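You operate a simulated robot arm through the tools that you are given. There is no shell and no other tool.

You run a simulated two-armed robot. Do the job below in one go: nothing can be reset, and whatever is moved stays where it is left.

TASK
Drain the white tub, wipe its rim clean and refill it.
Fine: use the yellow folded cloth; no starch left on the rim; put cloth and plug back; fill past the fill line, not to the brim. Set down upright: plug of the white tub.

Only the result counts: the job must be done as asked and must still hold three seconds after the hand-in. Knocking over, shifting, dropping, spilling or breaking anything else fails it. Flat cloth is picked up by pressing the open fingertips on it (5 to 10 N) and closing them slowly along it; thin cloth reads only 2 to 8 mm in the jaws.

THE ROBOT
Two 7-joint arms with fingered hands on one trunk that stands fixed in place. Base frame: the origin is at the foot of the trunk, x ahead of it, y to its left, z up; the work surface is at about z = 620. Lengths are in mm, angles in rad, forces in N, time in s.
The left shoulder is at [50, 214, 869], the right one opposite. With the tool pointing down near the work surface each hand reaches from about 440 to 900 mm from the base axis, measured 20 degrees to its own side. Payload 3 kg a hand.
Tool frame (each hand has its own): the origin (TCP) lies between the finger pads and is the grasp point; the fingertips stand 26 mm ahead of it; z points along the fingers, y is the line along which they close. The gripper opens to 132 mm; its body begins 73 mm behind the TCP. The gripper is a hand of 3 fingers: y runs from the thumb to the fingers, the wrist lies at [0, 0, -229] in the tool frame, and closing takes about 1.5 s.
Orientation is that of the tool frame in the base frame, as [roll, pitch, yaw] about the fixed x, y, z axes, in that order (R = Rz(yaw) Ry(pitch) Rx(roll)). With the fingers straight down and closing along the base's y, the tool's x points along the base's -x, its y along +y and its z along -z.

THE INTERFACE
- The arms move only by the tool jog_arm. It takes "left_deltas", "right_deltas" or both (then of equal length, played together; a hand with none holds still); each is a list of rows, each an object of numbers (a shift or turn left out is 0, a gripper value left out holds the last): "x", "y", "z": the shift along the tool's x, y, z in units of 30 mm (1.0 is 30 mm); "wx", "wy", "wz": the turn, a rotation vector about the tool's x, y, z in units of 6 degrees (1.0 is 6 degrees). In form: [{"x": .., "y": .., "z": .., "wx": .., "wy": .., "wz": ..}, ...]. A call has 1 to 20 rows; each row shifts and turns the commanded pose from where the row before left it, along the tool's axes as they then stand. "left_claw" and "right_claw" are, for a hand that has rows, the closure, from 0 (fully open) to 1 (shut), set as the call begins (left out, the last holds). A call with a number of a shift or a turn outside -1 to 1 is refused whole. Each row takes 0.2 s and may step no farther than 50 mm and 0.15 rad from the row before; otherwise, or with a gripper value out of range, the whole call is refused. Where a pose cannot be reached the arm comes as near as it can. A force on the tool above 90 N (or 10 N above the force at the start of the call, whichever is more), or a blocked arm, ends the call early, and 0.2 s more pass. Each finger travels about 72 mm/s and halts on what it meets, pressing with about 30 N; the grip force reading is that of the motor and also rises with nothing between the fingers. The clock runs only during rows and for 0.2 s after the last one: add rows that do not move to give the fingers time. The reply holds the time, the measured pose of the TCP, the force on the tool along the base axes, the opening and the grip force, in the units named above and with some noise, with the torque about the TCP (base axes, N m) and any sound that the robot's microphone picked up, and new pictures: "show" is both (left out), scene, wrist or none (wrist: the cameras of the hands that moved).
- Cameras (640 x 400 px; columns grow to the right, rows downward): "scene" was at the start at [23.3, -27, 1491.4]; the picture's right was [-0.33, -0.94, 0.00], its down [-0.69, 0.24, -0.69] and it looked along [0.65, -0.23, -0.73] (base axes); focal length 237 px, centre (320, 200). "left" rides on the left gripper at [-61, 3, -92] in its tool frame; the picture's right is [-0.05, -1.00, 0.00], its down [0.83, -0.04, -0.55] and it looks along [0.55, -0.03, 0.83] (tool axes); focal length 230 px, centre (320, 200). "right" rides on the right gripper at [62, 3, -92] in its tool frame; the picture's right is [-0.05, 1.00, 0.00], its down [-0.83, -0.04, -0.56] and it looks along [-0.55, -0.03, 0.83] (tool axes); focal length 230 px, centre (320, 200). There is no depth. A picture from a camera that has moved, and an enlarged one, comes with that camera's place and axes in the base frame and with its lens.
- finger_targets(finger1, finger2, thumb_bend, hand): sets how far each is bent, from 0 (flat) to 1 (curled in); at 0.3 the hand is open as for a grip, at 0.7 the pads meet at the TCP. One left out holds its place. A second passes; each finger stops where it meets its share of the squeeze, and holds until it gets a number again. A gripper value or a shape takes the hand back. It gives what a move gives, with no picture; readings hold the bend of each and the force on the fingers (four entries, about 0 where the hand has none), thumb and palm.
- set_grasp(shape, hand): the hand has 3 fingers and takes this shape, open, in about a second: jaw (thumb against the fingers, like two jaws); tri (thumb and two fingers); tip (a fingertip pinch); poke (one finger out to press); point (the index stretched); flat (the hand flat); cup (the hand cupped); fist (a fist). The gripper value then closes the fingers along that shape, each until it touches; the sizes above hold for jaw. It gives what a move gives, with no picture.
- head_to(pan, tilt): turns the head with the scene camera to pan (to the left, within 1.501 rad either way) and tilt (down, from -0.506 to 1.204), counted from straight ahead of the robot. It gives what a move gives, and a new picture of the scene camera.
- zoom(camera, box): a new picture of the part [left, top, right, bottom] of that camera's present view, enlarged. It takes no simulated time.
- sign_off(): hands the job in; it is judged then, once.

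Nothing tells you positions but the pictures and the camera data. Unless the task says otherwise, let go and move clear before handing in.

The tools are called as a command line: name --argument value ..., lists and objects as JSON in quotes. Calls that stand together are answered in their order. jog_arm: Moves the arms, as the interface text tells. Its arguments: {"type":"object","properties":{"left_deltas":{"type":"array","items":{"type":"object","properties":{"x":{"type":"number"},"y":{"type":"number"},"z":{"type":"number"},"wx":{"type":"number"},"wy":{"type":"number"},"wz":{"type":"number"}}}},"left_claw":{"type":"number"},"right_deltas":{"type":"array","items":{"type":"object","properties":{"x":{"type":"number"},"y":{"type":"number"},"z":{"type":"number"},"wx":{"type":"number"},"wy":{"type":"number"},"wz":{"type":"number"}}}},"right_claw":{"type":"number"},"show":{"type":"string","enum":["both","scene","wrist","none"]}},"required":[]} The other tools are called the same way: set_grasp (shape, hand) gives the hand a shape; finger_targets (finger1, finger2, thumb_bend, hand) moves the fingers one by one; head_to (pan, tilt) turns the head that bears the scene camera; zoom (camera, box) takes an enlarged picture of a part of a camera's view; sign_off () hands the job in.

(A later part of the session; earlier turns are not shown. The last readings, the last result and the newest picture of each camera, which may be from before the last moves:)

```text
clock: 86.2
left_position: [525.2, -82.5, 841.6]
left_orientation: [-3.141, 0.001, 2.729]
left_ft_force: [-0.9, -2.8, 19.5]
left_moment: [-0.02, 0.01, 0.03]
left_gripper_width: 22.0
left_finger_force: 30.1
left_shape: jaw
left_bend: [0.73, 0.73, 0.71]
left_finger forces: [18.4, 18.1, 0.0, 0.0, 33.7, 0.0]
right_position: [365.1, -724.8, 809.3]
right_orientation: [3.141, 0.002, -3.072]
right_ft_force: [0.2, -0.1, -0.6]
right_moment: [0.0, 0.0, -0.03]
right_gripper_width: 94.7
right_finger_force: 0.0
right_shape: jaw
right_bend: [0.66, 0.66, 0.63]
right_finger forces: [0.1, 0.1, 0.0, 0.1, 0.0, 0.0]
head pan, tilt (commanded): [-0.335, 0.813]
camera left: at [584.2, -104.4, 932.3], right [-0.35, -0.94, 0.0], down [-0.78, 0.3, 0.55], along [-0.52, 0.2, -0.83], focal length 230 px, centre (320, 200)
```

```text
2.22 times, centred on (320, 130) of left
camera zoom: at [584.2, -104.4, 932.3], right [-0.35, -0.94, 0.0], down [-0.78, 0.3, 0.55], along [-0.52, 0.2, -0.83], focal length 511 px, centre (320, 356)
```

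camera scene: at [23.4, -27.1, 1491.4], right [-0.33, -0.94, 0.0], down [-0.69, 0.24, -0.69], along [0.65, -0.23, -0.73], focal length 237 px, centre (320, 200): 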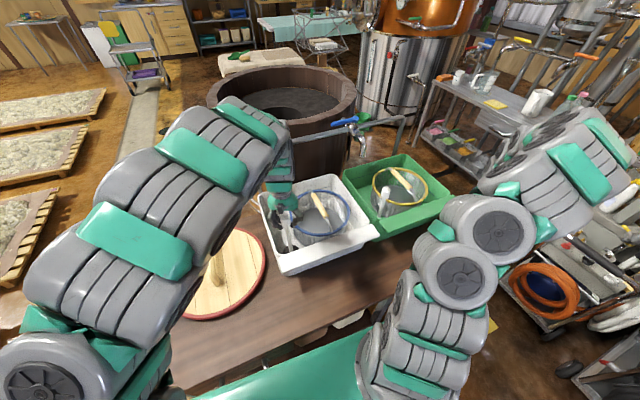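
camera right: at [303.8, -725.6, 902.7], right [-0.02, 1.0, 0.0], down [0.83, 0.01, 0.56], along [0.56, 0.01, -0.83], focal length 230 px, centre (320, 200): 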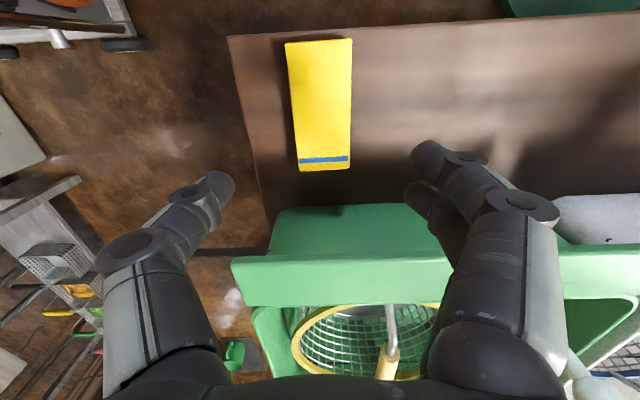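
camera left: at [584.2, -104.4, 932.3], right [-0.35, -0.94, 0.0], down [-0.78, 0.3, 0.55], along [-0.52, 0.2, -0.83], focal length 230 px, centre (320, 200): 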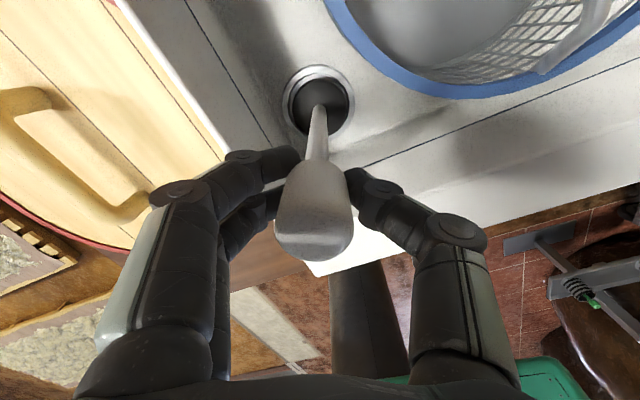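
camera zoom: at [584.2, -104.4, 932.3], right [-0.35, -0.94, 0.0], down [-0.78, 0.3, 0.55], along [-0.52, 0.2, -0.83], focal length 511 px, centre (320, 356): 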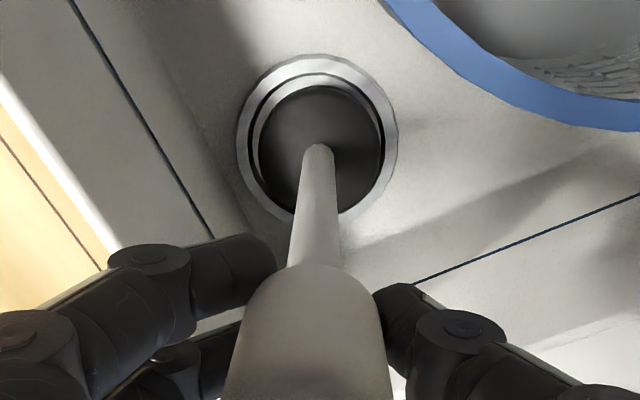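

The plug seats at the original height with about 20 N. I relax the press, open, and lift the hand clear.

jog_arm --left_deltas '[{"z": -0.015}, {}]' --show "none"

jog_arm --left_deltas '[{}, {}, {}, {}, {}]' --left_claw 0.35 --show "wrist"

zoom --camera "left" --box '[220, 40, 420, 220]'

zoom --camera "scene" --box '[250, 170, 350, 270]'

```text
clock: 86.8
left_position: [526.6, -80.5, 841.2]
left_orientation: [3.141, 0.003, 2.729]
left_ft_force: [-1.5, -2.5, 18.8]
left_moment: [-0.07, -0.01, 0.03]
left_gripper_width: 22.2
left_finger_force: 30.2
left_shape: jaw
left_bend: [0.73, 0.73, 0.71]
left_finger forces: [18.6, 18.0, 0.1, 0.1, 33.7, 0.0]
right_position: [364.5, -723.5, 809.7]
right_orientation: [-3.141, 0.001, -3.072]
right_ft_force: [0.6, -0.4, 0.9]
right_moment: [-0.02, 0.0, 0.03]
right_gripper_width: 94.5
right_finger_force: 0.0
right_shape: jaw
right_bend: [0.66, 0.66, 0.63]
right_finger forces: [0.1, 0.1, 0.0, 0.1, 0.1, 0.1]
head pan, tilt (commanded): [-0.335, 0.813]
```

```text
clock: 88.0
left_position: [526.6, -79.7, 839.8]
left_orientation: [3.141, -0.001, 2.727]
left_ft_force: [0.3, 0.3, 0.0]
left_moment: [0.03, 0.01, 0.0]
left_gripper_width: 85.5
left_finger_force: 0.0
left_shape: jaw
left_bend: [0.7, 0.7, 0.68]
left_finger forces: [0.0, 0.1, 0.1, 0.0, 0.0, 0.0]
right_position: [365.1, -725.4, 808.8]
right_orientation: [-3.141, 0.001, -3.071]
right_ft_force: [0.1, 0.1, 0.1]
right_moment: [-0.02, -0.03, 0.02]
right_gripper_width: 94.7
right_finger_force: 0.1
right_shape: jaw
right_bend: [0.66, 0.66, 0.63]
right_finger forces: [0.0, 0.0, 0.1, 0.0, 0.0, 0.0]
head pan, tilt (commanded): [-0.335, 0.813]
camera left: at [584.1, -103.8, 932.0], right [-0.35, -0.94, 0.0], down [-0.78, 0.29, 0.55], along [-0.52, 0.2, -0.83], focal length 230 px, centre (320, 200)
```

left: 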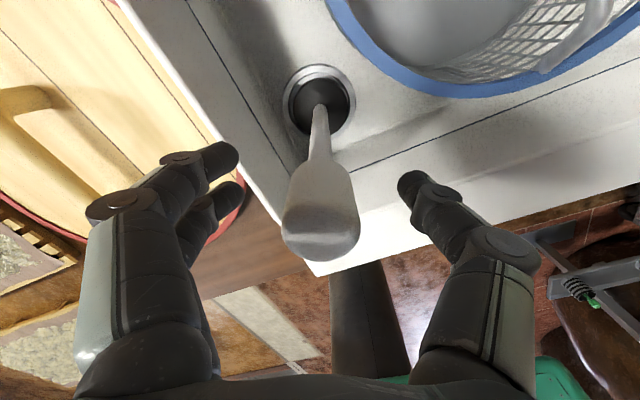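

```text
2.22 times, centred on (320, 130) of left
camera zoom: at [584.1, -103.8, 932.0], right [-0.35, -0.94, 0.0], down [-0.78, 0.29, 0.55], along [-0.52, 0.2, -0.83], focal length 511 px, centre (320, 356)
```

zoom: 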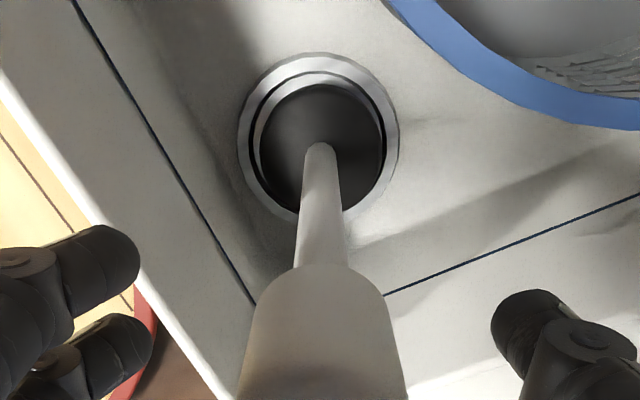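

```text
4.00 times, centred on (300, 220) of scene
camera zoom: at [23.3, -27.0, 1491.4], right [-0.33, -0.94, 0.0], down [-0.69, 0.24, -0.69], along [0.65, -0.23, -0.73], focal length 947 px, centre (400, 120)
```

zoom: 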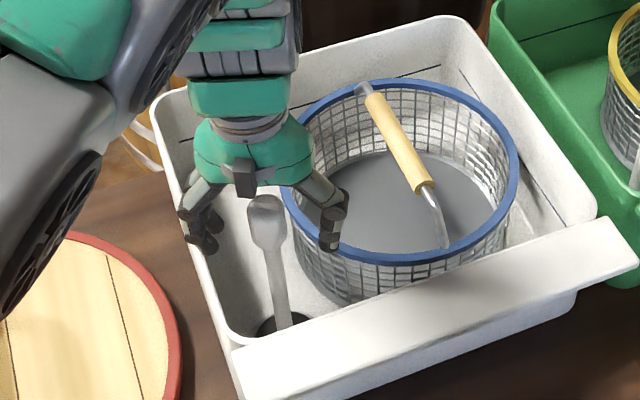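

The plug stands upright in the drain. I raise the left hand clear of it and then study the tap over the white tub.

jog_arm --left_deltas '[{"z": -0.4}, {"z": -0.7}, {"z": -0.9}, {"z": -0.9}, {"z": -0.9}, {"z": -0.9}, {"z": -0.9}, {"z": -0.9}, {"x": 0.3, "y": 0.8}, {"x": 0.3, "y": 0.8}, {"x": 0.3, "y": 0.8}, {"x": 0.3, "y": 0.8}, {"x": 0.3, "y": 0.8}, {"x": 0.3, "y": 0.8}, {"x": 0.3, "y": 0.8}, {"x": 0.3, "y": 0.8}]' --show "scene"

zoom --camera "scene" --box '[220, 120, 320, 190]'

zoom --camera "scene" --box '[320, 100, 400, 170]'

zoom --camera "scene" --box '[250, 170, 350, 270]'

```text
clock: 91.4
left_position: [537.1, 125.6, 1034.2]
left_orientation: [-3.141, 0.0, 2.728]
left_ft_force: [0.8, -0.7, -0.9]
left_moment: [0.0, 0.03, 0.01]
left_gripper_width: 85.2
left_finger_force: 0.0
left_shape: jaw
left_bend: [0.7, 0.7, 0.68]
left_finger forces: [0.0, 0.0, 0.0, 0.0, 0.1, 0.0]
right_position: [366.0, -725.3, 809.8]
right_orientation: [-3.141, 0.002, -3.071]
right_ft_force: [-0.3, 0.3, 0.3]
right_moment: [0.04, -0.01, -0.03]
right_gripper_width: 94.3
right_finger_force: 0.0
right_shape: jaw
right_bend: [0.66, 0.66, 0.63]
right_finger forces: [0.0, 0.0, 0.0, 0.0, 0.1, 0.1]
head pan, tilt (commanded): [-0.335, 0.813]
camera scene: at [23.3, -27.0, 1491.4], right [-0.33, -0.94, 0.0], down [-0.69, 0.24, -0.69], along [0.65, -0.23, -0.73], focal length 237 px, centre (320, 200)
```

scene: 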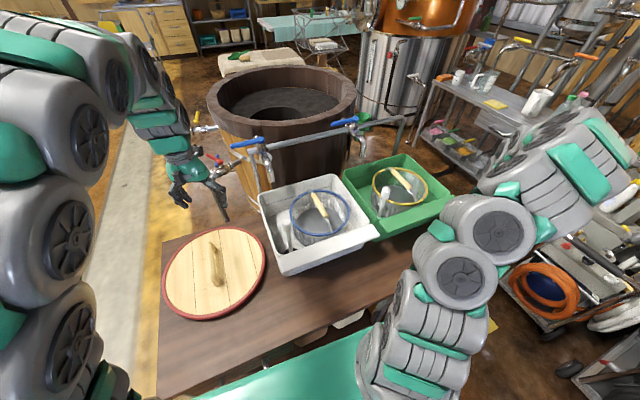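

```text
5.71 times, centred on (270, 155) of scene
camera zoom: at [23.3, -27.0, 1491.4], right [-0.33, -0.94, 0.0], down [-0.69, 0.24, -0.69], along [0.65, -0.23, -0.73], focal length 1353 px, centre (606, 457)
```

zoom: 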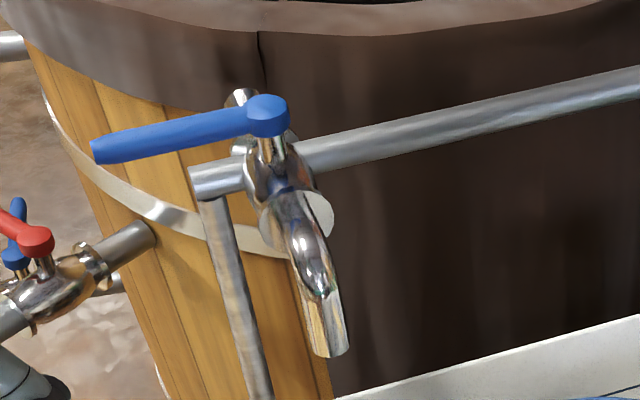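

```text
5.71 times, centred on (360, 135) of scene
camera zoom: at [23.3, -27.0, 1491.4], right [-0.33, -0.94, 0.0], down [-0.69, 0.24, -0.69], along [0.65, -0.23, -0.73], focal length 1353 px, centre (91, 571)
```

zoom: 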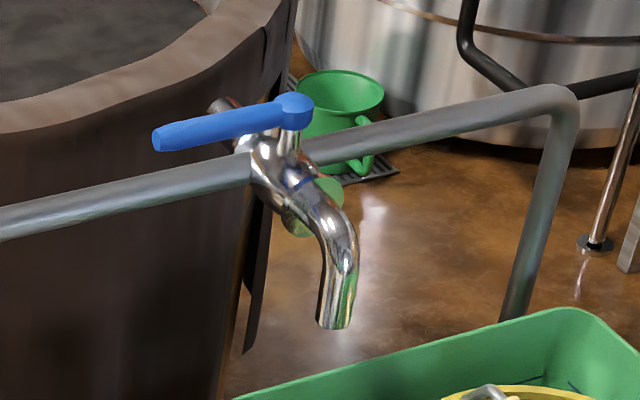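

```text
4.00 times, centred on (300, 220) of scene
camera zoom: at [23.3, -27.0, 1491.4], right [-0.33, -0.94, 0.0], down [-0.69, 0.24, -0.69], along [0.65, -0.23, -0.73], focal length 947 px, centre (400, 120)
```

zoom: 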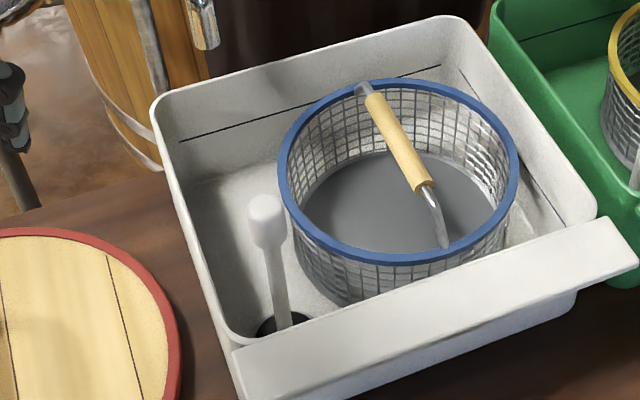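

The tub is empty, the plug is in. The lever over the white tub points sideways (shut), so it should swing toward the spout. I'll turn the left hand to point forward and down with fingers shut as a probe, and look at the tap from its camera.

jog_arm --left_deltas '[{"z": -0.8, "wz": -0.79}, {"z": -0.8, "wz": -0.79}, {"z": -0.8, "wz": -0.79}, {"wz": -0.79}, {"wz": -0.79}, {"wy": -0.953}, {"wy": -0.953}, {"wy": -0.953}, {"wy": -0.953}, {"wy": -0.953}, {"wy": -0.953}, {"wy": -0.953}, {}]' --left_claw 1.0 --show "both"

```text
clock: 94.2
left_position: [537.1, 123.8, 1106.0]
left_orientation: [-3.14, 0.699, -3.141]
left_ft_force: [0.7, -0.6, 0.5]
left_moment: [0.0, 0.0, 0.01]
left_gripper_width: 0.0
left_finger_force: 29.8
left_shape: jaw
left_bend: [0.66, 0.66, 0.67]
left_finger forces: [0.1, 0.0, 0.0, 0.0, 0.0, 0.1]
right_position: [364.7, -724.5, 808.7]
right_orientation: [-3.141, 0.002, -3.071]
right_ft_force: [-0.2, -0.8, -0.1]
right_moment: [0.02, 0.03, -0.02]
right_gripper_width: 94.7
right_finger_force: 0.2
right_shape: jaw
right_bend: [0.66, 0.66, 0.63]
right_finger forces: [0.1, 0.0, 0.0, 0.0, 0.0, 0.1]
head pan, tilt (commanded): [-0.335, 0.813]
camera scene: at [23.3, -27.1, 1491.4], right [-0.33, -0.94, 0.0], down [-0.69, 0.24, -0.69], along [0.65, -0.23, -0.73], focal length 237 px, centre (320, 200)
camera left: at [525.4, 125.8, 1216.4], right [0.04, -1.0, 0.03], down [-0.99, -0.04, -0.11], along [0.11, -0.03, -0.99], focal length 230 px, centre (320, 200)
```

scene: 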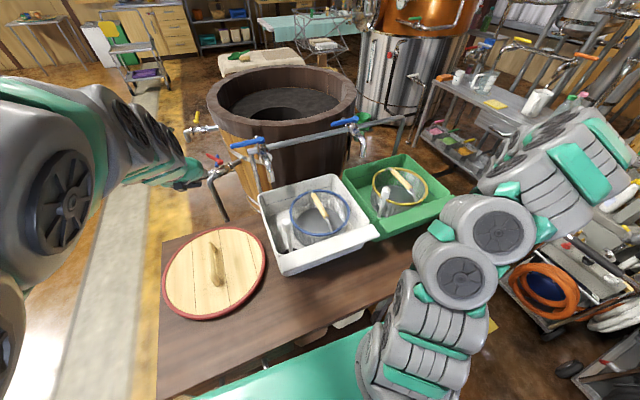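
left: 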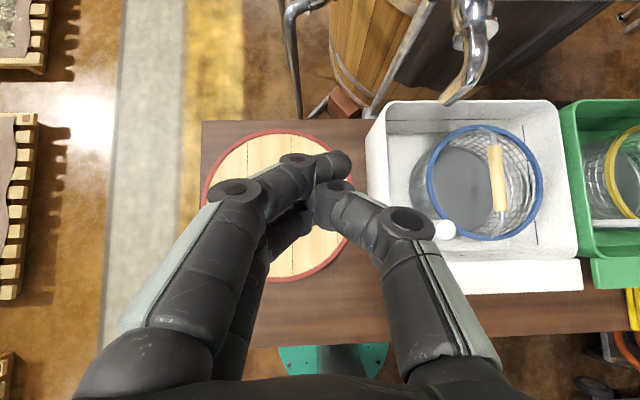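

jog_arm --left_deltas '[{"x": -0.68, "y": -0.427, "z": 0.363}, {"x": -0.68, "y": -0.427, "z": 0.363}, {"x": -0.68, "y": -0.427, "z": 0.363}, {"x": -0.68, "y": -0.427, "z": 0.363}, {"x": -0.68, "y": -0.427, "z": 0.363}, {}]' --show "both"

zoom --camera "left" --box '[280, 0, 520, 180]'

```text
clock: 95.6
left_position: [650.7, 58.8, 1130.7]
left_orientation: [-3.141, 0.698, -3.141]
left_ft_force: [0.1, 0.6, 0.0]
left_moment: [0.01, -0.06, 0.01]
left_gripper_width: 0.0
left_finger_force: 30.0
left_shape: jaw
left_bend: [0.66, 0.66, 0.67]
left_finger forces: [0.1, 0.1, 0.0, 0.0, 0.0, 0.0]
right_position: [364.3, -723.9, 809.3]
right_orientation: [-3.141, 0.002, -3.072]
right_ft_force: [0.2, -0.6, -0.2]
right_moment: [-0.01, 0.01, -0.02]
right_gripper_width: 94.7
right_finger_force: 0.0
right_shape: jaw
right_bend: [0.66, 0.66, 0.63]
right_finger forces: [0.0, 0.0, 0.0, 0.1, 0.0, 0.0]
head pan, tilt (commanded): [-0.335, 0.813]
camera scene: at [23.3, -27.0, 1491.4], right [-0.33, -0.94, 0.0], down [-0.69, 0.24, -0.69], along [0.65, -0.23, -0.73], focal length 237 px, centre (320, 200)
camera left: at [638.8, 61.9, 1240.9], right [0.04, -1.0, 0.03], down [-0.99, -0.04, -0.11], along [0.11, -0.03, -0.99], focal length 230 px, centre (320, 200)
```

scene: 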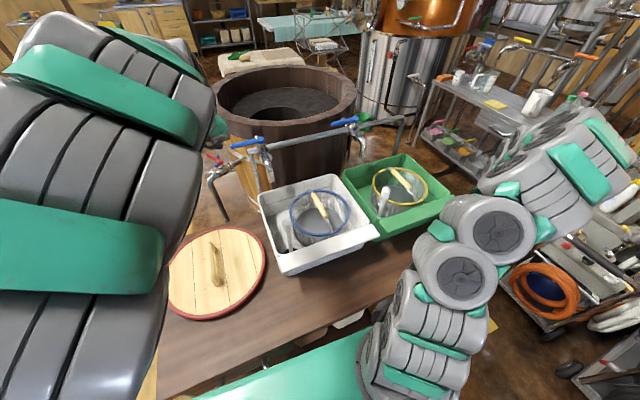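
left: 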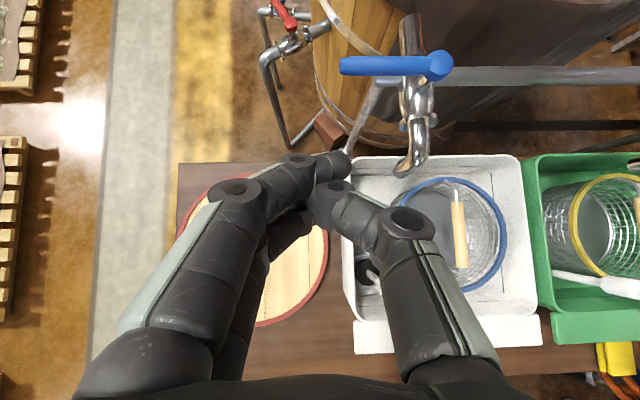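

```text
2.22 times, centred on (400, 90) of left
camera zoom: at [638.8, 61.9, 1240.9], right [0.04, -1.0, 0.03], down [-0.99, -0.04, -0.11], along [0.11, -0.03, -0.99], focal length 511 px, centre (142, 444)
```

zoom: 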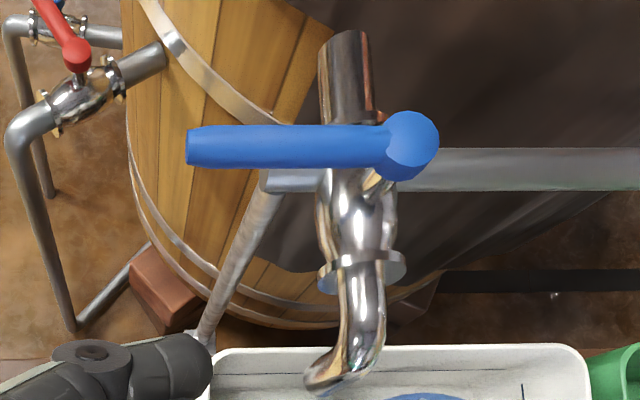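

From above I see the lever's pivot at about (820,-72) and its free end at (813,38), z≈1005, with free room behind it. I'll move the closed fingers over and just beyond the lever.

jog_arm --left_deltas '[{"x": -0.639, "y": -0.21, "z": 0.787}, {"x": -0.639, "y": -0.21, "z": 0.787}, {"x": -0.639, "y": -0.21, "z": 0.787}, {"x": -0.639, "y": -0.21, "z": 0.787}, {"x": -0.639, "y": -0.21, "z": 0.787}, {"x": -0.639, "y": -0.21, "z": 0.787}, {"x": -0.639, "y": -0.21, "z": 0.787}, {}]' --show "both"

zoom --camera "left" --box '[200, 100, 440, 300]'

zoom --camera "scene" --box '[200, 80, 320, 190]'

```text
clock: 97.4
left_position: [859.2, 16.6, 1090.9]
left_orientation: [3.141, 0.699, -3.14]
left_ft_force: [0.6, -0.3, 0.8]
left_moment: [-0.01, -0.04, -0.01]
left_gripper_width: 0.3
left_finger_force: 30.4
left_shape: jaw
left_bend: [0.66, 0.66, 0.67]
left_finger forces: [0.0, 0.0, 0.1, 0.0, 0.1, 0.0]
right_position: [364.8, -724.4, 808.6]
right_orientation: [-3.141, 0.001, -3.073]
right_ft_force: [-0.4, 0.9, 0.3]
right_moment: [0.0, 0.02, -0.01]
right_gripper_width: 94.7
right_finger_force: 0.0
right_shape: jaw
right_bend: [0.66, 0.66, 0.63]
right_finger forces: [0.0, 0.0, 0.1, 0.0, 0.1, 0.1]
head pan, tilt (commanded): [-0.335, 0.813]
camera scene: at [23.3, -27.0, 1491.4], right [-0.33, -0.94, 0.0], down [-0.69, 0.24, -0.69], along [0.65, -0.23, -0.73], focal length 237 px, centre (320, 200)
camera left: at [847.7, 19.1, 1201.0], right [0.04, -1.0, 0.03], down [-0.99, -0.04, -0.11], along [0.11, -0.03, -0.99], focal length 230 px, centre (320, 200)
```

scene: 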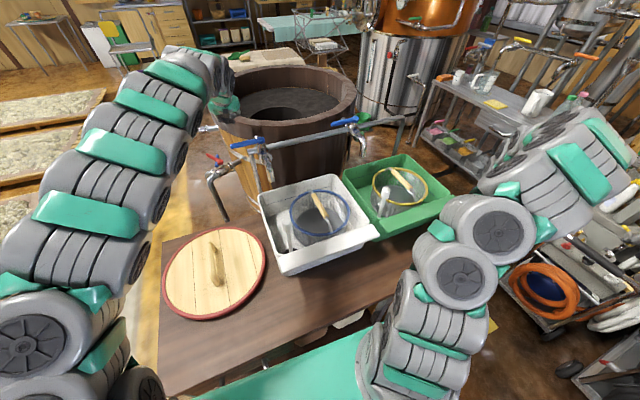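
left: 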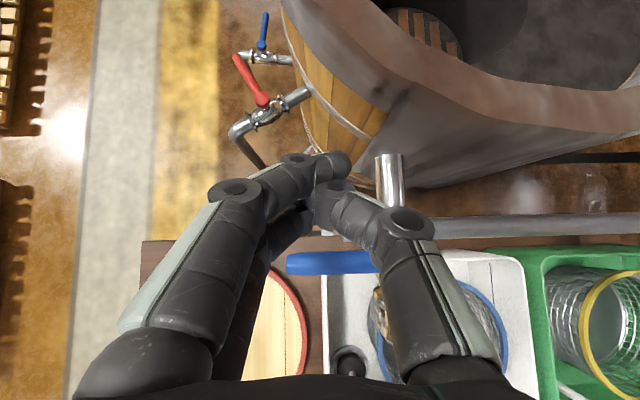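

```text
2.00 times, centred on (320, 200) of left
camera zoom: at [847.7, 19.1, 1201.0], right [0.04, -1.0, 0.03], down [-0.99, -0.04, -0.11], along [0.11, -0.03, -0.99], focal length 460 px, centre (320, 200)
```

zoom: 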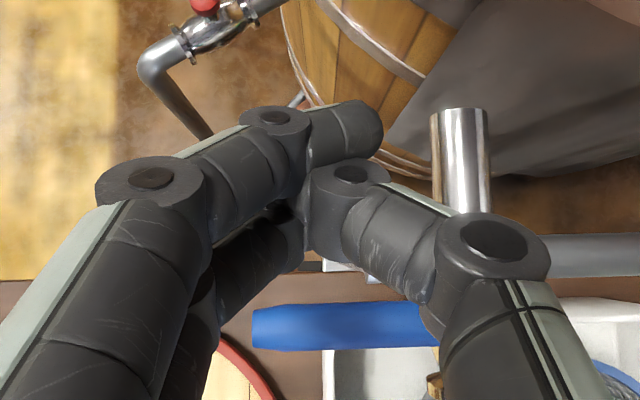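

```text
3.64 times, centred on (260, 135) of scene
camera zoom: at [23.3, -27.0, 1491.4], right [-0.33, -0.94, 0.0], down [-0.69, 0.24, -0.69], along [0.65, -0.23, -0.73], focal length 861 px, centre (538, 436)
```

zoom: 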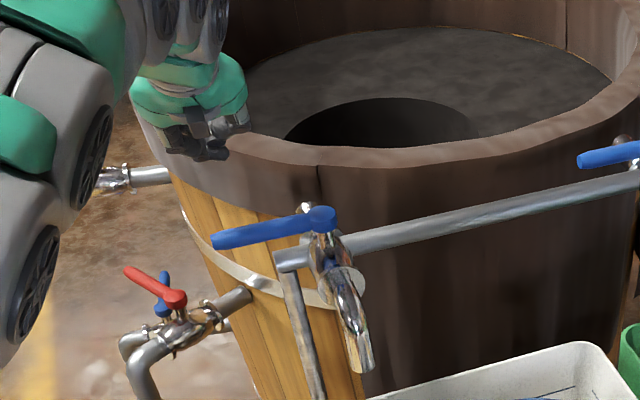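

jog_arm --left_deltas '[{"x": 0.368, "y": -0.088, "z": 0.398}, {"x": 0.368, "y": -0.088, "z": 0.398}, {"x": 0.368, "y": -0.088, "z": 0.398}, {"x": 0.368, "y": -0.088, "z": 0.398}, {}]' --show "wrist"

zoom --camera "left" --box '[200, 100, 440, 300]'

zoom --camera "scene" --box '[200, 90, 320, 190]'

```text
clock: 98.6
left_position: [856.0, 6.1, 1025.6]
left_orientation: [-3.141, 0.699, 3.141]
left_ft_force: [-0.6, 0.7, 0.8]
left_moment: [0.02, -0.03, -0.06]
left_gripper_width: 0.1
left_finger_force: 30.3
left_shape: jaw
left_bend: [0.66, 0.66, 0.67]
left_finger forces: [0.0, 0.0, 0.0, 0.0, 0.1, 0.1]
right_position: [363.5, -723.9, 809.9]
right_orientation: [-3.142, 0.0, -3.071]
right_ft_force: [-0.7, -1.1, 0.8]
right_moment: [-0.01, -0.02, 0.02]
right_gripper_width: 94.7
right_finger_force: 0.2
right_shape: jaw
right_bend: [0.66, 0.66, 0.63]
right_finger forces: [0.0, 0.0, 0.0, 0.0, 0.0, 0.0]
head pan, tilt (commanded): [-0.335, 0.813]
camera left: at [844.5, 7.9, 1136.4], right [0.04, -1.0, 0.03], down [-0.99, -0.04, -0.11], along [0.11, -0.03, -0.99], focal length 230 px, centre (320, 200)
```

left: 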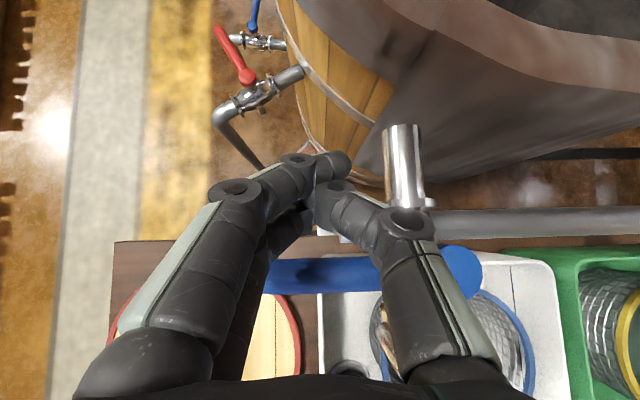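

```text
2.00 times, centred on (320, 200) of left
camera zoom: at [844.5, 7.9, 1136.4], right [0.04, -1.0, 0.03], down [-0.99, -0.04, -0.11], along [0.11, -0.03, -0.99], focal length 460 px, centre (320, 200)
```

zoom: 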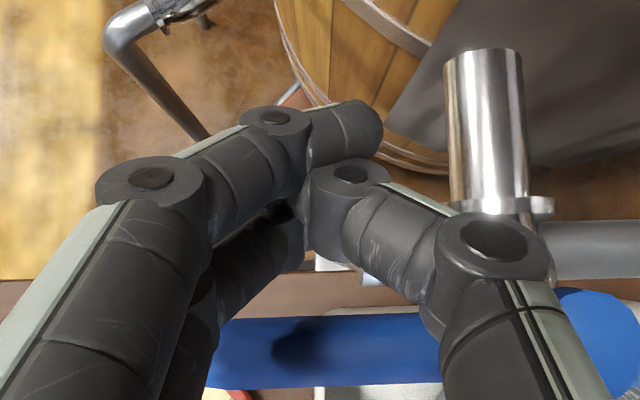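

```text
4.00 times, centred on (260, 140) of scene
camera zoom: at [23.3, -27.1, 1491.4], right [-0.33, -0.94, 0.0], down [-0.69, 0.24, -0.69], along [0.65, -0.23, -0.73], focal length 947 px, centre (560, 440)
```

zoom: 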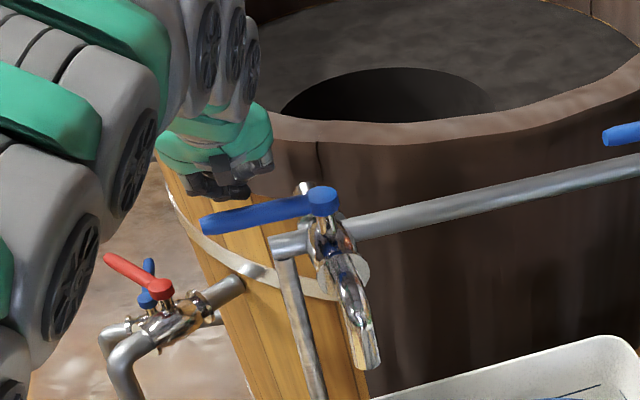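

The fingers are behind the lever. I pull gently toward the robot and watch the force.

jog_arm --left_deltas '[{"x": 0.128, "z": -0.107}, {"x": 0.128, "z": -0.107}, {"x": 0.128, "z": -0.107}, {"x": 0.128, "z": -0.107}, {}]' --show "wrist"

zoom --camera "left" --box '[200, 100, 440, 300]'

zoom --camera "scene" --box '[200, 90, 320, 190]'

```text
clock: 99.8
left_position: [837.8, 4.8, 1025.6]
left_orientation: [3.141, 0.7, 3.141]
left_ft_force: [1.8, 0.6, 0.1]
left_moment: [-0.02, 0.01, -0.01]
left_gripper_width: 0.1
left_finger_force: 30.1
left_shape: jaw
left_bend: [0.66, 0.66, 0.67]
left_finger forces: [0.0, 1.5, 0.0, 0.0, 0.0, 0.1]
right_position: [365.1, -725.3, 810.3]
right_orientation: [3.141, 0.001, -3.073]
right_ft_force: [0.3, 0.6, 0.0]
right_moment: [-0.01, -0.01, 0.0]
right_gripper_width: 94.7
right_finger_force: 0.1
right_shape: jaw
right_bend: [0.66, 0.66, 0.63]
right_finger forces: [0.0, 0.1, 0.1, 0.0, 0.0, 0.1]
head pan, tilt (commanded): [-0.335, 0.813]
camera left: at [825.1, 7.3, 1136.1], right [0.04, -1.0, 0.03], down [-0.99, -0.04, -0.11], along [0.11, -0.03, -0.99], focal length 230 px, centre (320, 200)
```

left: 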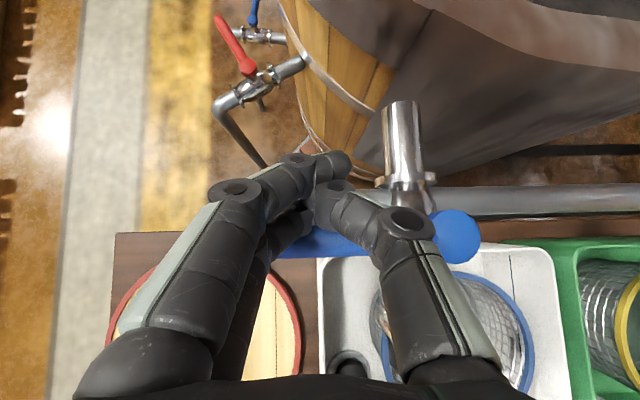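

```text
2.00 times, centred on (320, 200) of left
camera zoom: at [825.1, 7.3, 1136.1], right [0.04, -1.0, 0.03], down [-0.99, -0.04, -0.11], along [0.11, -0.03, -0.99], focal length 460 px, centre (320, 200)
```

zoom: 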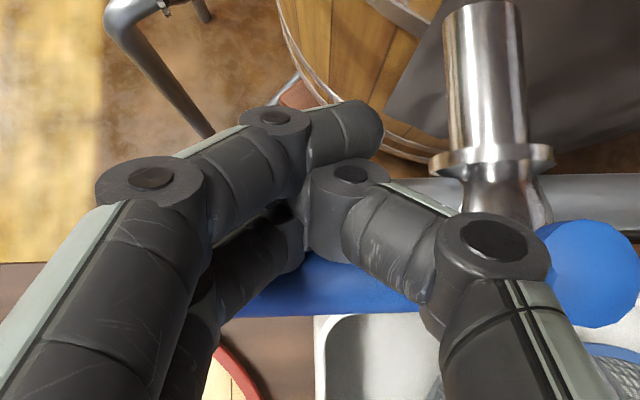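

```text
4.00 times, centred on (260, 140) of scene
camera zoom: at [23.3, -27.0, 1491.4], right [-0.33, -0.94, 0.0], down [-0.69, 0.24, -0.69], along [0.65, -0.23, -0.73], focal length 947 px, centre (560, 440)
```

zoom: 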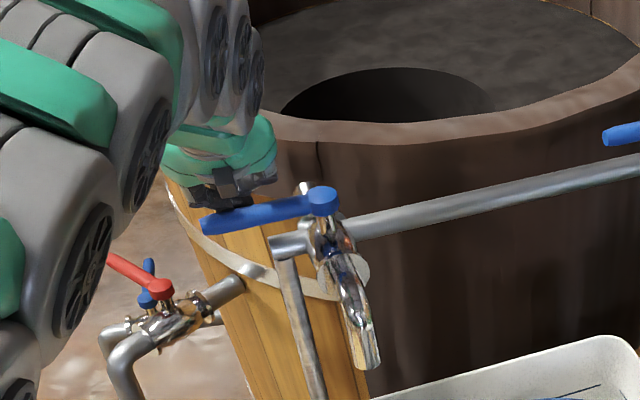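

jog_arm --left_deltas '[{"x": 0.128, "z": -0.107}, {"x": 0.128, "z": -0.107}, {"x": 0.128, "z": -0.107}, {}]' --show "wrist"

zoom --camera "scene" --box '[200, 90, 320, 190]'

```text
clock: 100.8
left_position: [821.7, 6.6, 1025.1]
left_orientation: [-3.141, 0.7, -3.141]
left_ft_force: [2.7, -1.3, 0.1]
left_moment: [-0.02, -0.05, 0.01]
left_gripper_width: 0.1
left_finger_force: 29.6
left_shape: jaw
left_bend: [0.66, 0.66, 0.67]
left_finger forces: [0.1, 1.3, 0.0, 0.1, 0.0, 0.1]
right_position: [364.9, -724.7, 808.7]
right_orientation: [3.141, 0.002, -3.072]
right_ft_force: [-0.3, 0.7, -0.1]
right_moment: [0.02, 0.0, -0.02]
right_gripper_width: 94.8
right_finger_force: 0.1
right_shape: jaw
right_bend: [0.66, 0.66, 0.63]
right_finger forces: [0.0, 0.1, 0.0, 0.0, 0.0, 0.0]
head pan, tilt (commanded): [-0.335, 0.813]
camera left: at [809.8, 7.8, 1136.4], right [0.04, -1.0, 0.03], down [-0.99, -0.04, -0.11], along [0.11, -0.03, -0.99], focal length 230 px, centre (320, 200)
```

left: 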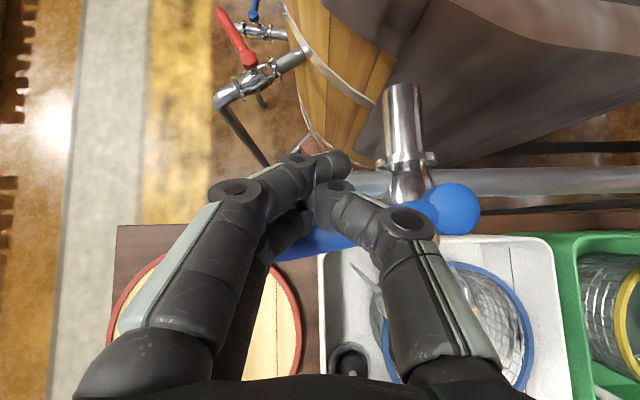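

```text
4.00 times, centred on (260, 140) of scene
camera zoom: at [23.4, -27.1, 1491.4], right [-0.33, -0.94, 0.0], down [-0.69, 0.24, -0.69], along [0.65, -0.23, -0.73], focal length 947 px, centre (560, 440)
```

zoom: 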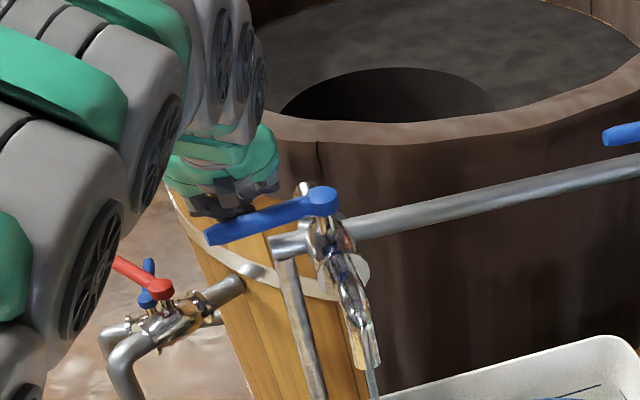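

The lever turns easily and water has begun to run. I check the stream and the tub before deciding on how far to open.

zoom --camera "scene" --box '[250, 150, 350, 270]'

zoom --camera "left" --box '[300, 160, 560, 380]'

```text
3.33 times, centred on (300, 210) of scene
camera zoom: at [23.4, -27.1, 1491.4], right [-0.33, -0.94, 0.0], down [-0.69, 0.24, -0.69], along [0.65, -0.23, -0.73], focal length 789 px, centre (387, 167)
```

zoom: 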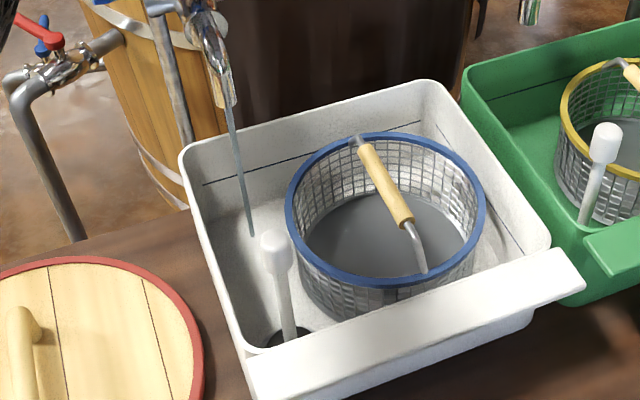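

```text
1.82 times, centred on (430, 270) of left
camera zoom: at [809.8, 7.8, 1136.4], right [0.04, -1.0, 0.03], down [-0.99, -0.04, -0.11], along [0.11, -0.03, -0.99], focal length 418 px, centre (120, 73)
```

zoom: 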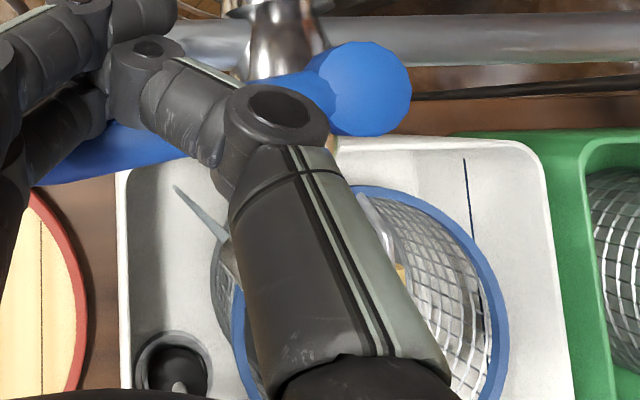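

A thin stream runs into the tub. I pull the lever a bit further to roughly 35–40° for a moderate flow.

jog_arm --left_deltas '[{"x": 0.128, "z": -0.107}, {"x": 0.128, "z": -0.107}, {"x": 0.128, "z": -0.107}, {"x": 0.128, "y": -0.05, "z": -0.107}, {"x": 0.128, "y": -0.05, "z": -0.107}, {"x": 0.128, "y": -0.05, "z": -0.107}]' --show "wrist"

zoom --camera "scene" --box '[250, 150, 350, 270]'

zoom --camera "scene" --box '[200, 90, 320, 190]'

```text
clock: 102.2
left_position: [792.2, 0.3, 1025.8]
left_orientation: [3.141, 0.699, 3.14]
left_ft_force: [3.1, 0.1, -0.2]
left_moment: [0.02, -0.09, 0.05]
left_gripper_width: 0.0
left_finger_force: 30.1
left_shape: jaw
left_bend: [0.66, 0.66, 0.67]
left_finger forces: [0.0, 0.1, 0.0, 0.0, 0.1, 0.0]
right_position: [363.4, -724.7, 809.7]
right_orientation: [3.141, 0.0, -3.071]
right_ft_force: [0.8, 0.0, 0.7]
right_moment: [0.0, 0.02, -0.01]
right_gripper_width: 95.0
right_finger_force: 0.0
right_shape: jaw
right_bend: [0.66, 0.66, 0.63]
right_finger forces: [0.0, 0.1, 0.0, 0.1, 0.0, 0.0]
head pan, tilt (commanded): [-0.335, 0.813]
camera left: at [780.3, 2.8, 1136.6], right [0.04, -1.0, 0.03], down [-0.99, -0.04, -0.11], along [0.11, -0.03, -0.99], focal length 230 px, centre (320, 200)
```

left: 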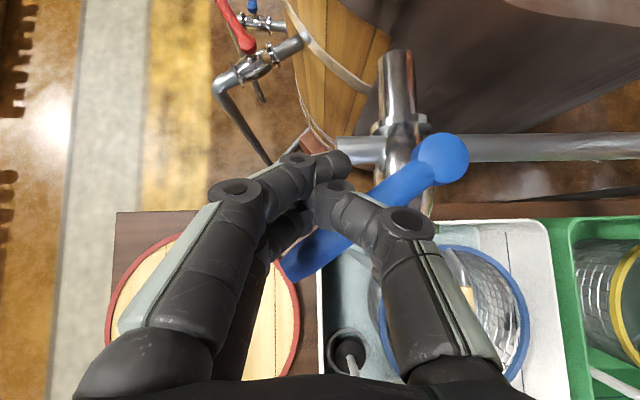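

```text
3.33 times, centred on (300, 210) of scene
camera zoom: at [23.4, -27.0, 1491.4], right [-0.33, -0.94, 0.0], down [-0.69, 0.24, -0.69], along [0.65, -0.23, -0.73], focal length 789 px, centre (387, 167)
```

zoom: 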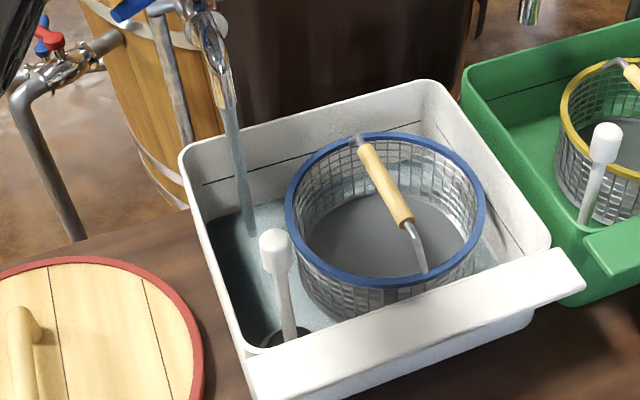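

```text
4.00 times, centred on (260, 140) of scene
camera zoom: at [23.4, -27.0, 1491.4], right [-0.33, -0.94, 0.0], down [-0.69, 0.24, -0.69], along [0.65, -0.23, -0.73], focal length 947 px, centre (560, 440)
```

zoom: 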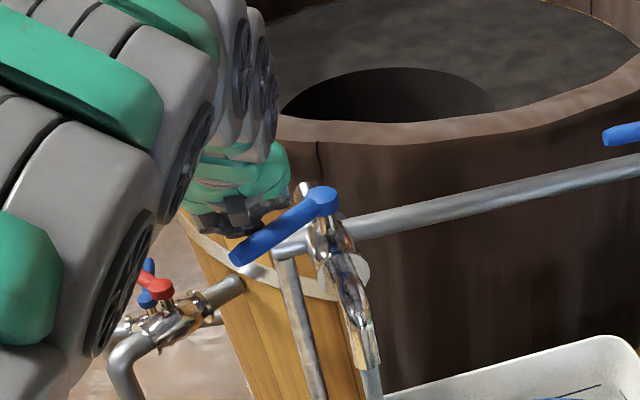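

Water is now covering the floor at a moderate flow. I'll take the hand over to the near side of the lever, ready to push it shut.

jog_arm --left_deltas '[{"x": -0.393, "z": -0.468}, {"x": -0.393, "z": -0.468}, {"x": -0.393, "z": -0.468}, {"x": 0.542, "y": 0.06, "z": -0.456}, {"x": 0.542, "y": 0.06, "z": -0.456}, {"x": 0.542, "y": 0.06, "z": -0.456}, {"x": 0.542, "y": 0.06, "z": -0.456}]' --show "wrist"

zoom --camera "scene" --box '[250, 150, 350, 270]'

```text
clock: 103.8
left_position: [706.8, 8.6, 1080.9]
left_orientation: [-3.14, 0.699, -3.141]
left_ft_force: [0.3, -0.6, -0.5]
left_moment: [0.05, -0.02, -0.02]
left_gripper_width: 0.0
left_finger_force: 30.5
left_shape: jaw
left_bend: [0.66, 0.66, 0.67]
left_finger forces: [0.0, 0.1, 0.1, 0.0, 0.0, 0.0]
right_position: [364.9, -725.2, 809.6]
right_orientation: [-3.141, 0.001, -3.072]
right_ft_force: [1.0, -0.1, -0.2]
right_moment: [-0.02, 0.02, -0.01]
right_gripper_width: 94.4
right_finger_force: 0.0
right_shape: jaw
right_bend: [0.66, 0.66, 0.63]
right_finger forces: [0.0, 0.0, 0.0, 0.0, 0.0, 0.1]
head pan, tilt (commanded): [-0.335, 0.813]
camera left: at [695.4, 9.8, 1190.4], right [0.04, -1.0, 0.03], down [-0.99, -0.04, -0.11], along [0.11, -0.03, -0.99], focal length 230 px, centre (320, 200)
```

left: 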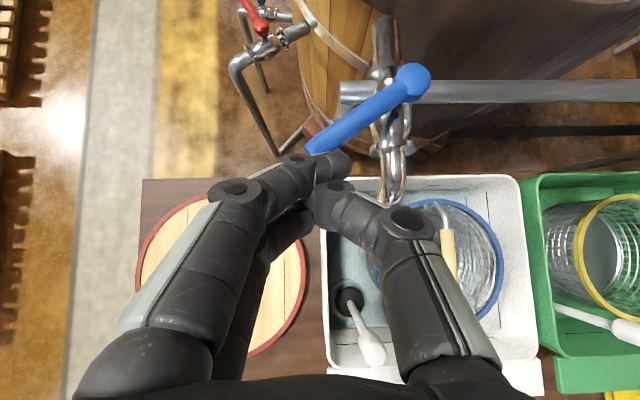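

```text
3.33 times, centred on (300, 210) of scene
camera zoom: at [23.3, -27.0, 1491.4], right [-0.33, -0.94, 0.0], down [-0.69, 0.24, -0.69], along [0.65, -0.23, -0.73], focal length 789 px, centre (387, 167)
```

zoom: 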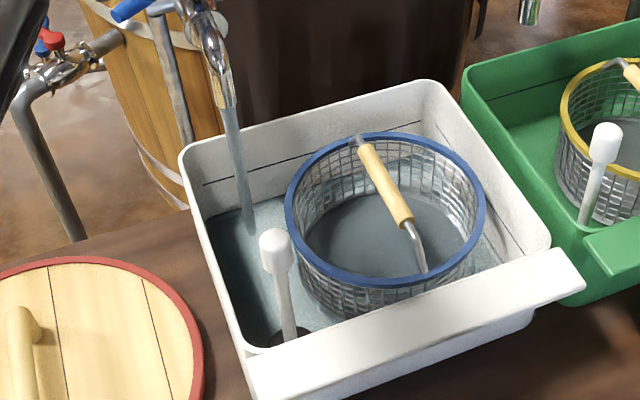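

jog_arm --left_deltas '[{"x": 0.39, "y": -0.055, "z": 0.464}, {"x": 0.39, "y": -0.055, "z": 0.464}, {"x": 0.39, "y": -0.055, "z": 0.464}, {"x": 0.39, "y": -0.055, "z": 0.464}, {"x": 0.39, "y": -0.055, "z": 0.464}]' --show "wrist"

zoom --camera "scene" --box '[250, 150, 350, 270]'

zoom --camera "scene" --box '[200, 90, 320, 190]'

```text
clock: 105.0
left_position: [705.4, 0.9, 989.1]
left_orientation: [-3.141, 0.699, -3.14]
left_ft_force: [-0.6, -0.4, 0.6]
left_moment: [0.01, -0.02, 0.01]
left_gripper_width: 0.0
left_finger_force: 29.7
left_shape: jaw
left_bend: [0.66, 0.66, 0.67]
left_finger forces: [0.0, 0.0, 0.1, 0.0, 0.0, 0.0]
right_position: [364.6, -723.5, 809.2]
right_orientation: [3.141, -0.001, -3.072]
right_ft_force: [1.1, 0.1, -1.0]
right_moment: [0.01, 0.0, 0.02]
right_gripper_width: 94.7
right_finger_force: 0.0
right_shape: jaw
right_bend: [0.66, 0.66, 0.63]
right_finger forces: [0.1, 0.0, 0.0, 0.0, 0.0, 0.0]
head pan, tilt (commanded): [-0.335, 0.813]
camera left: at [695.0, 2.1, 1099.0], right [0.04, -1.0, 0.03], down [-0.99, -0.04, -0.11], along [0.11, -0.03, -0.99], focal length 230 px, centre (320, 200)
```

left: 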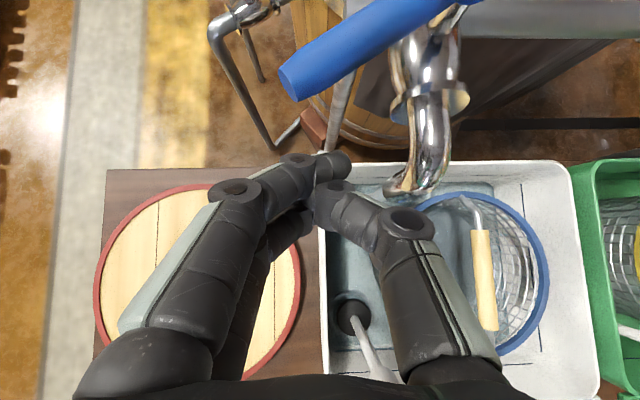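

```text
3.33 times, centred on (300, 210) of scene
camera zoom: at [23.4, -27.1, 1491.4], right [-0.33, -0.94, 0.0], down [-0.69, 0.24, -0.69], along [0.65, -0.23, -0.73], focal length 789 px, centre (387, 167)
```

zoom: 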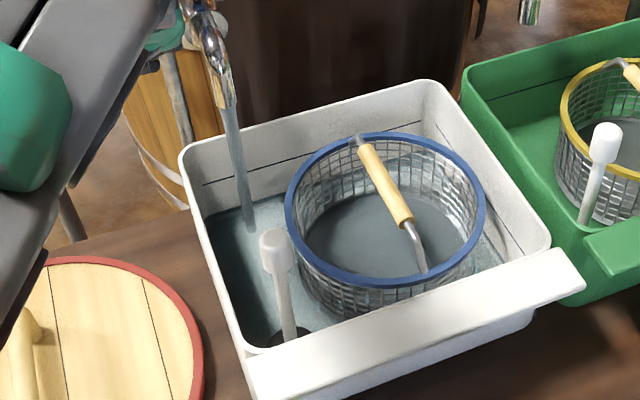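

```text
4.00 times, centred on (260, 140) of scene
camera zoom: at [23.4, -27.1, 1491.4], right [-0.33, -0.94, 0.0], down [-0.69, 0.24, -0.69], along [0.65, -0.23, -0.73], focal length 947 px, centre (560, 440)
```

zoom: 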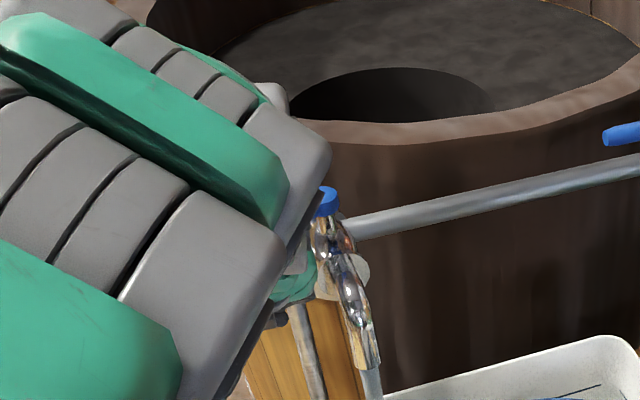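

The hand waits in front of the lever. I zoom on the tub's back wall to measure the level against the fill line.

zoom --camera "scene" --box '[260, 170, 320, 240]'

zoom --camera "left" --box '[310, 150, 610, 390]'

```text
5.71 times, centred on (290, 205) of scene
camera zoom: at [23.4, -27.1, 1491.4], right [-0.33, -0.94, 0.0], down [-0.69, 0.24, -0.69], along [0.65, -0.23, -0.73], focal length 1353 px, centre (491, 171)
```

zoom: 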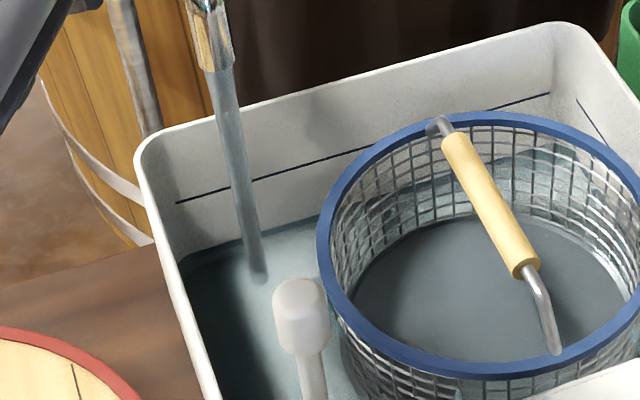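

```text
1.67 times, centred on (460, 270) of left
camera zoom: at [695.0, 2.1, 1099.0], right [0.04, -1.0, 0.03], down [-0.99, -0.04, -0.11], along [0.11, -0.03, -0.99], focal length 384 px, centre (87, 83)
```

zoom: 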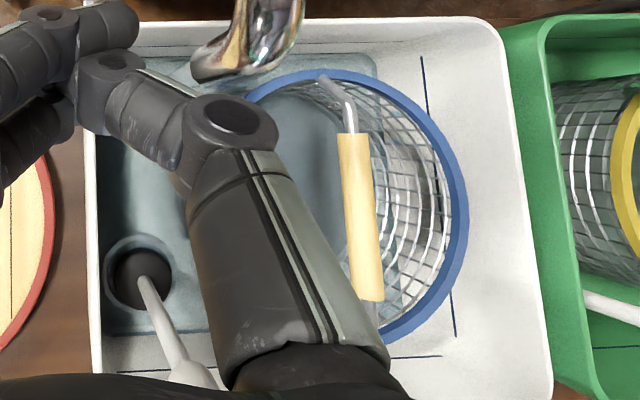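

jog_arm --left_deltas '[{}, {}, {}, {}, {}, {}, {}, {}, {}, {}]' --show "none"

zoom --camera "scene" --box '[260, 170, 320, 240]'

```text
clock: 107.2
left_position: [707.2, -0.2, 989.6]
left_orientation: [-3.141, 0.7, -3.141]
left_ft_force: [-0.6, -0.1, 0.0]
left_moment: [-0.02, 0.04, 0.0]
left_gripper_width: 0.0
left_finger_force: 30.3
left_shape: jaw
left_bend: [0.66, 0.66, 0.67]
left_finger forces: [0.1, 0.0, 0.0, 0.0, 0.0, 0.1]
right_position: [365.2, -724.1, 809.9]
right_orientation: [-3.14, 0.001, -3.073]
right_ft_force: [-0.4, -0.4, 1.1]
right_moment: [0.0, -0.01, 0.04]
right_gripper_width: 94.3
right_finger_force: 0.1
right_shape: jaw
right_bend: [0.66, 0.66, 0.63]
right_finger forces: [0.0, 0.0, 0.0, 0.0, 0.1, 0.1]
head pan, tilt (commanded): [-0.335, 0.813]
```

```text
5.71 times, centred on (290, 205) of scene
camera zoom: at [23.3, -27.0, 1491.4], right [-0.33, -0.94, 0.0], down [-0.69, 0.24, -0.69], along [0.65, -0.23, -0.73], focal length 1353 px, centre (491, 171)
```

zoom: 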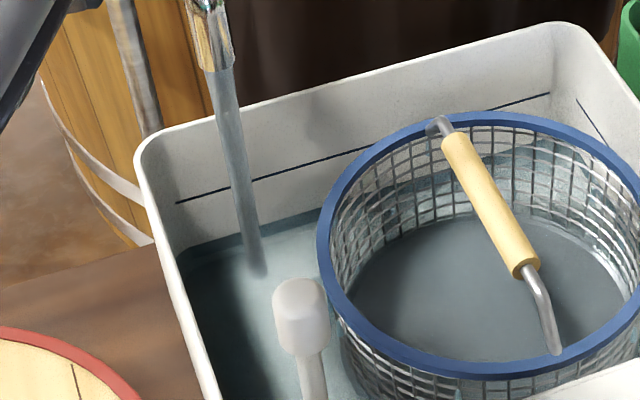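

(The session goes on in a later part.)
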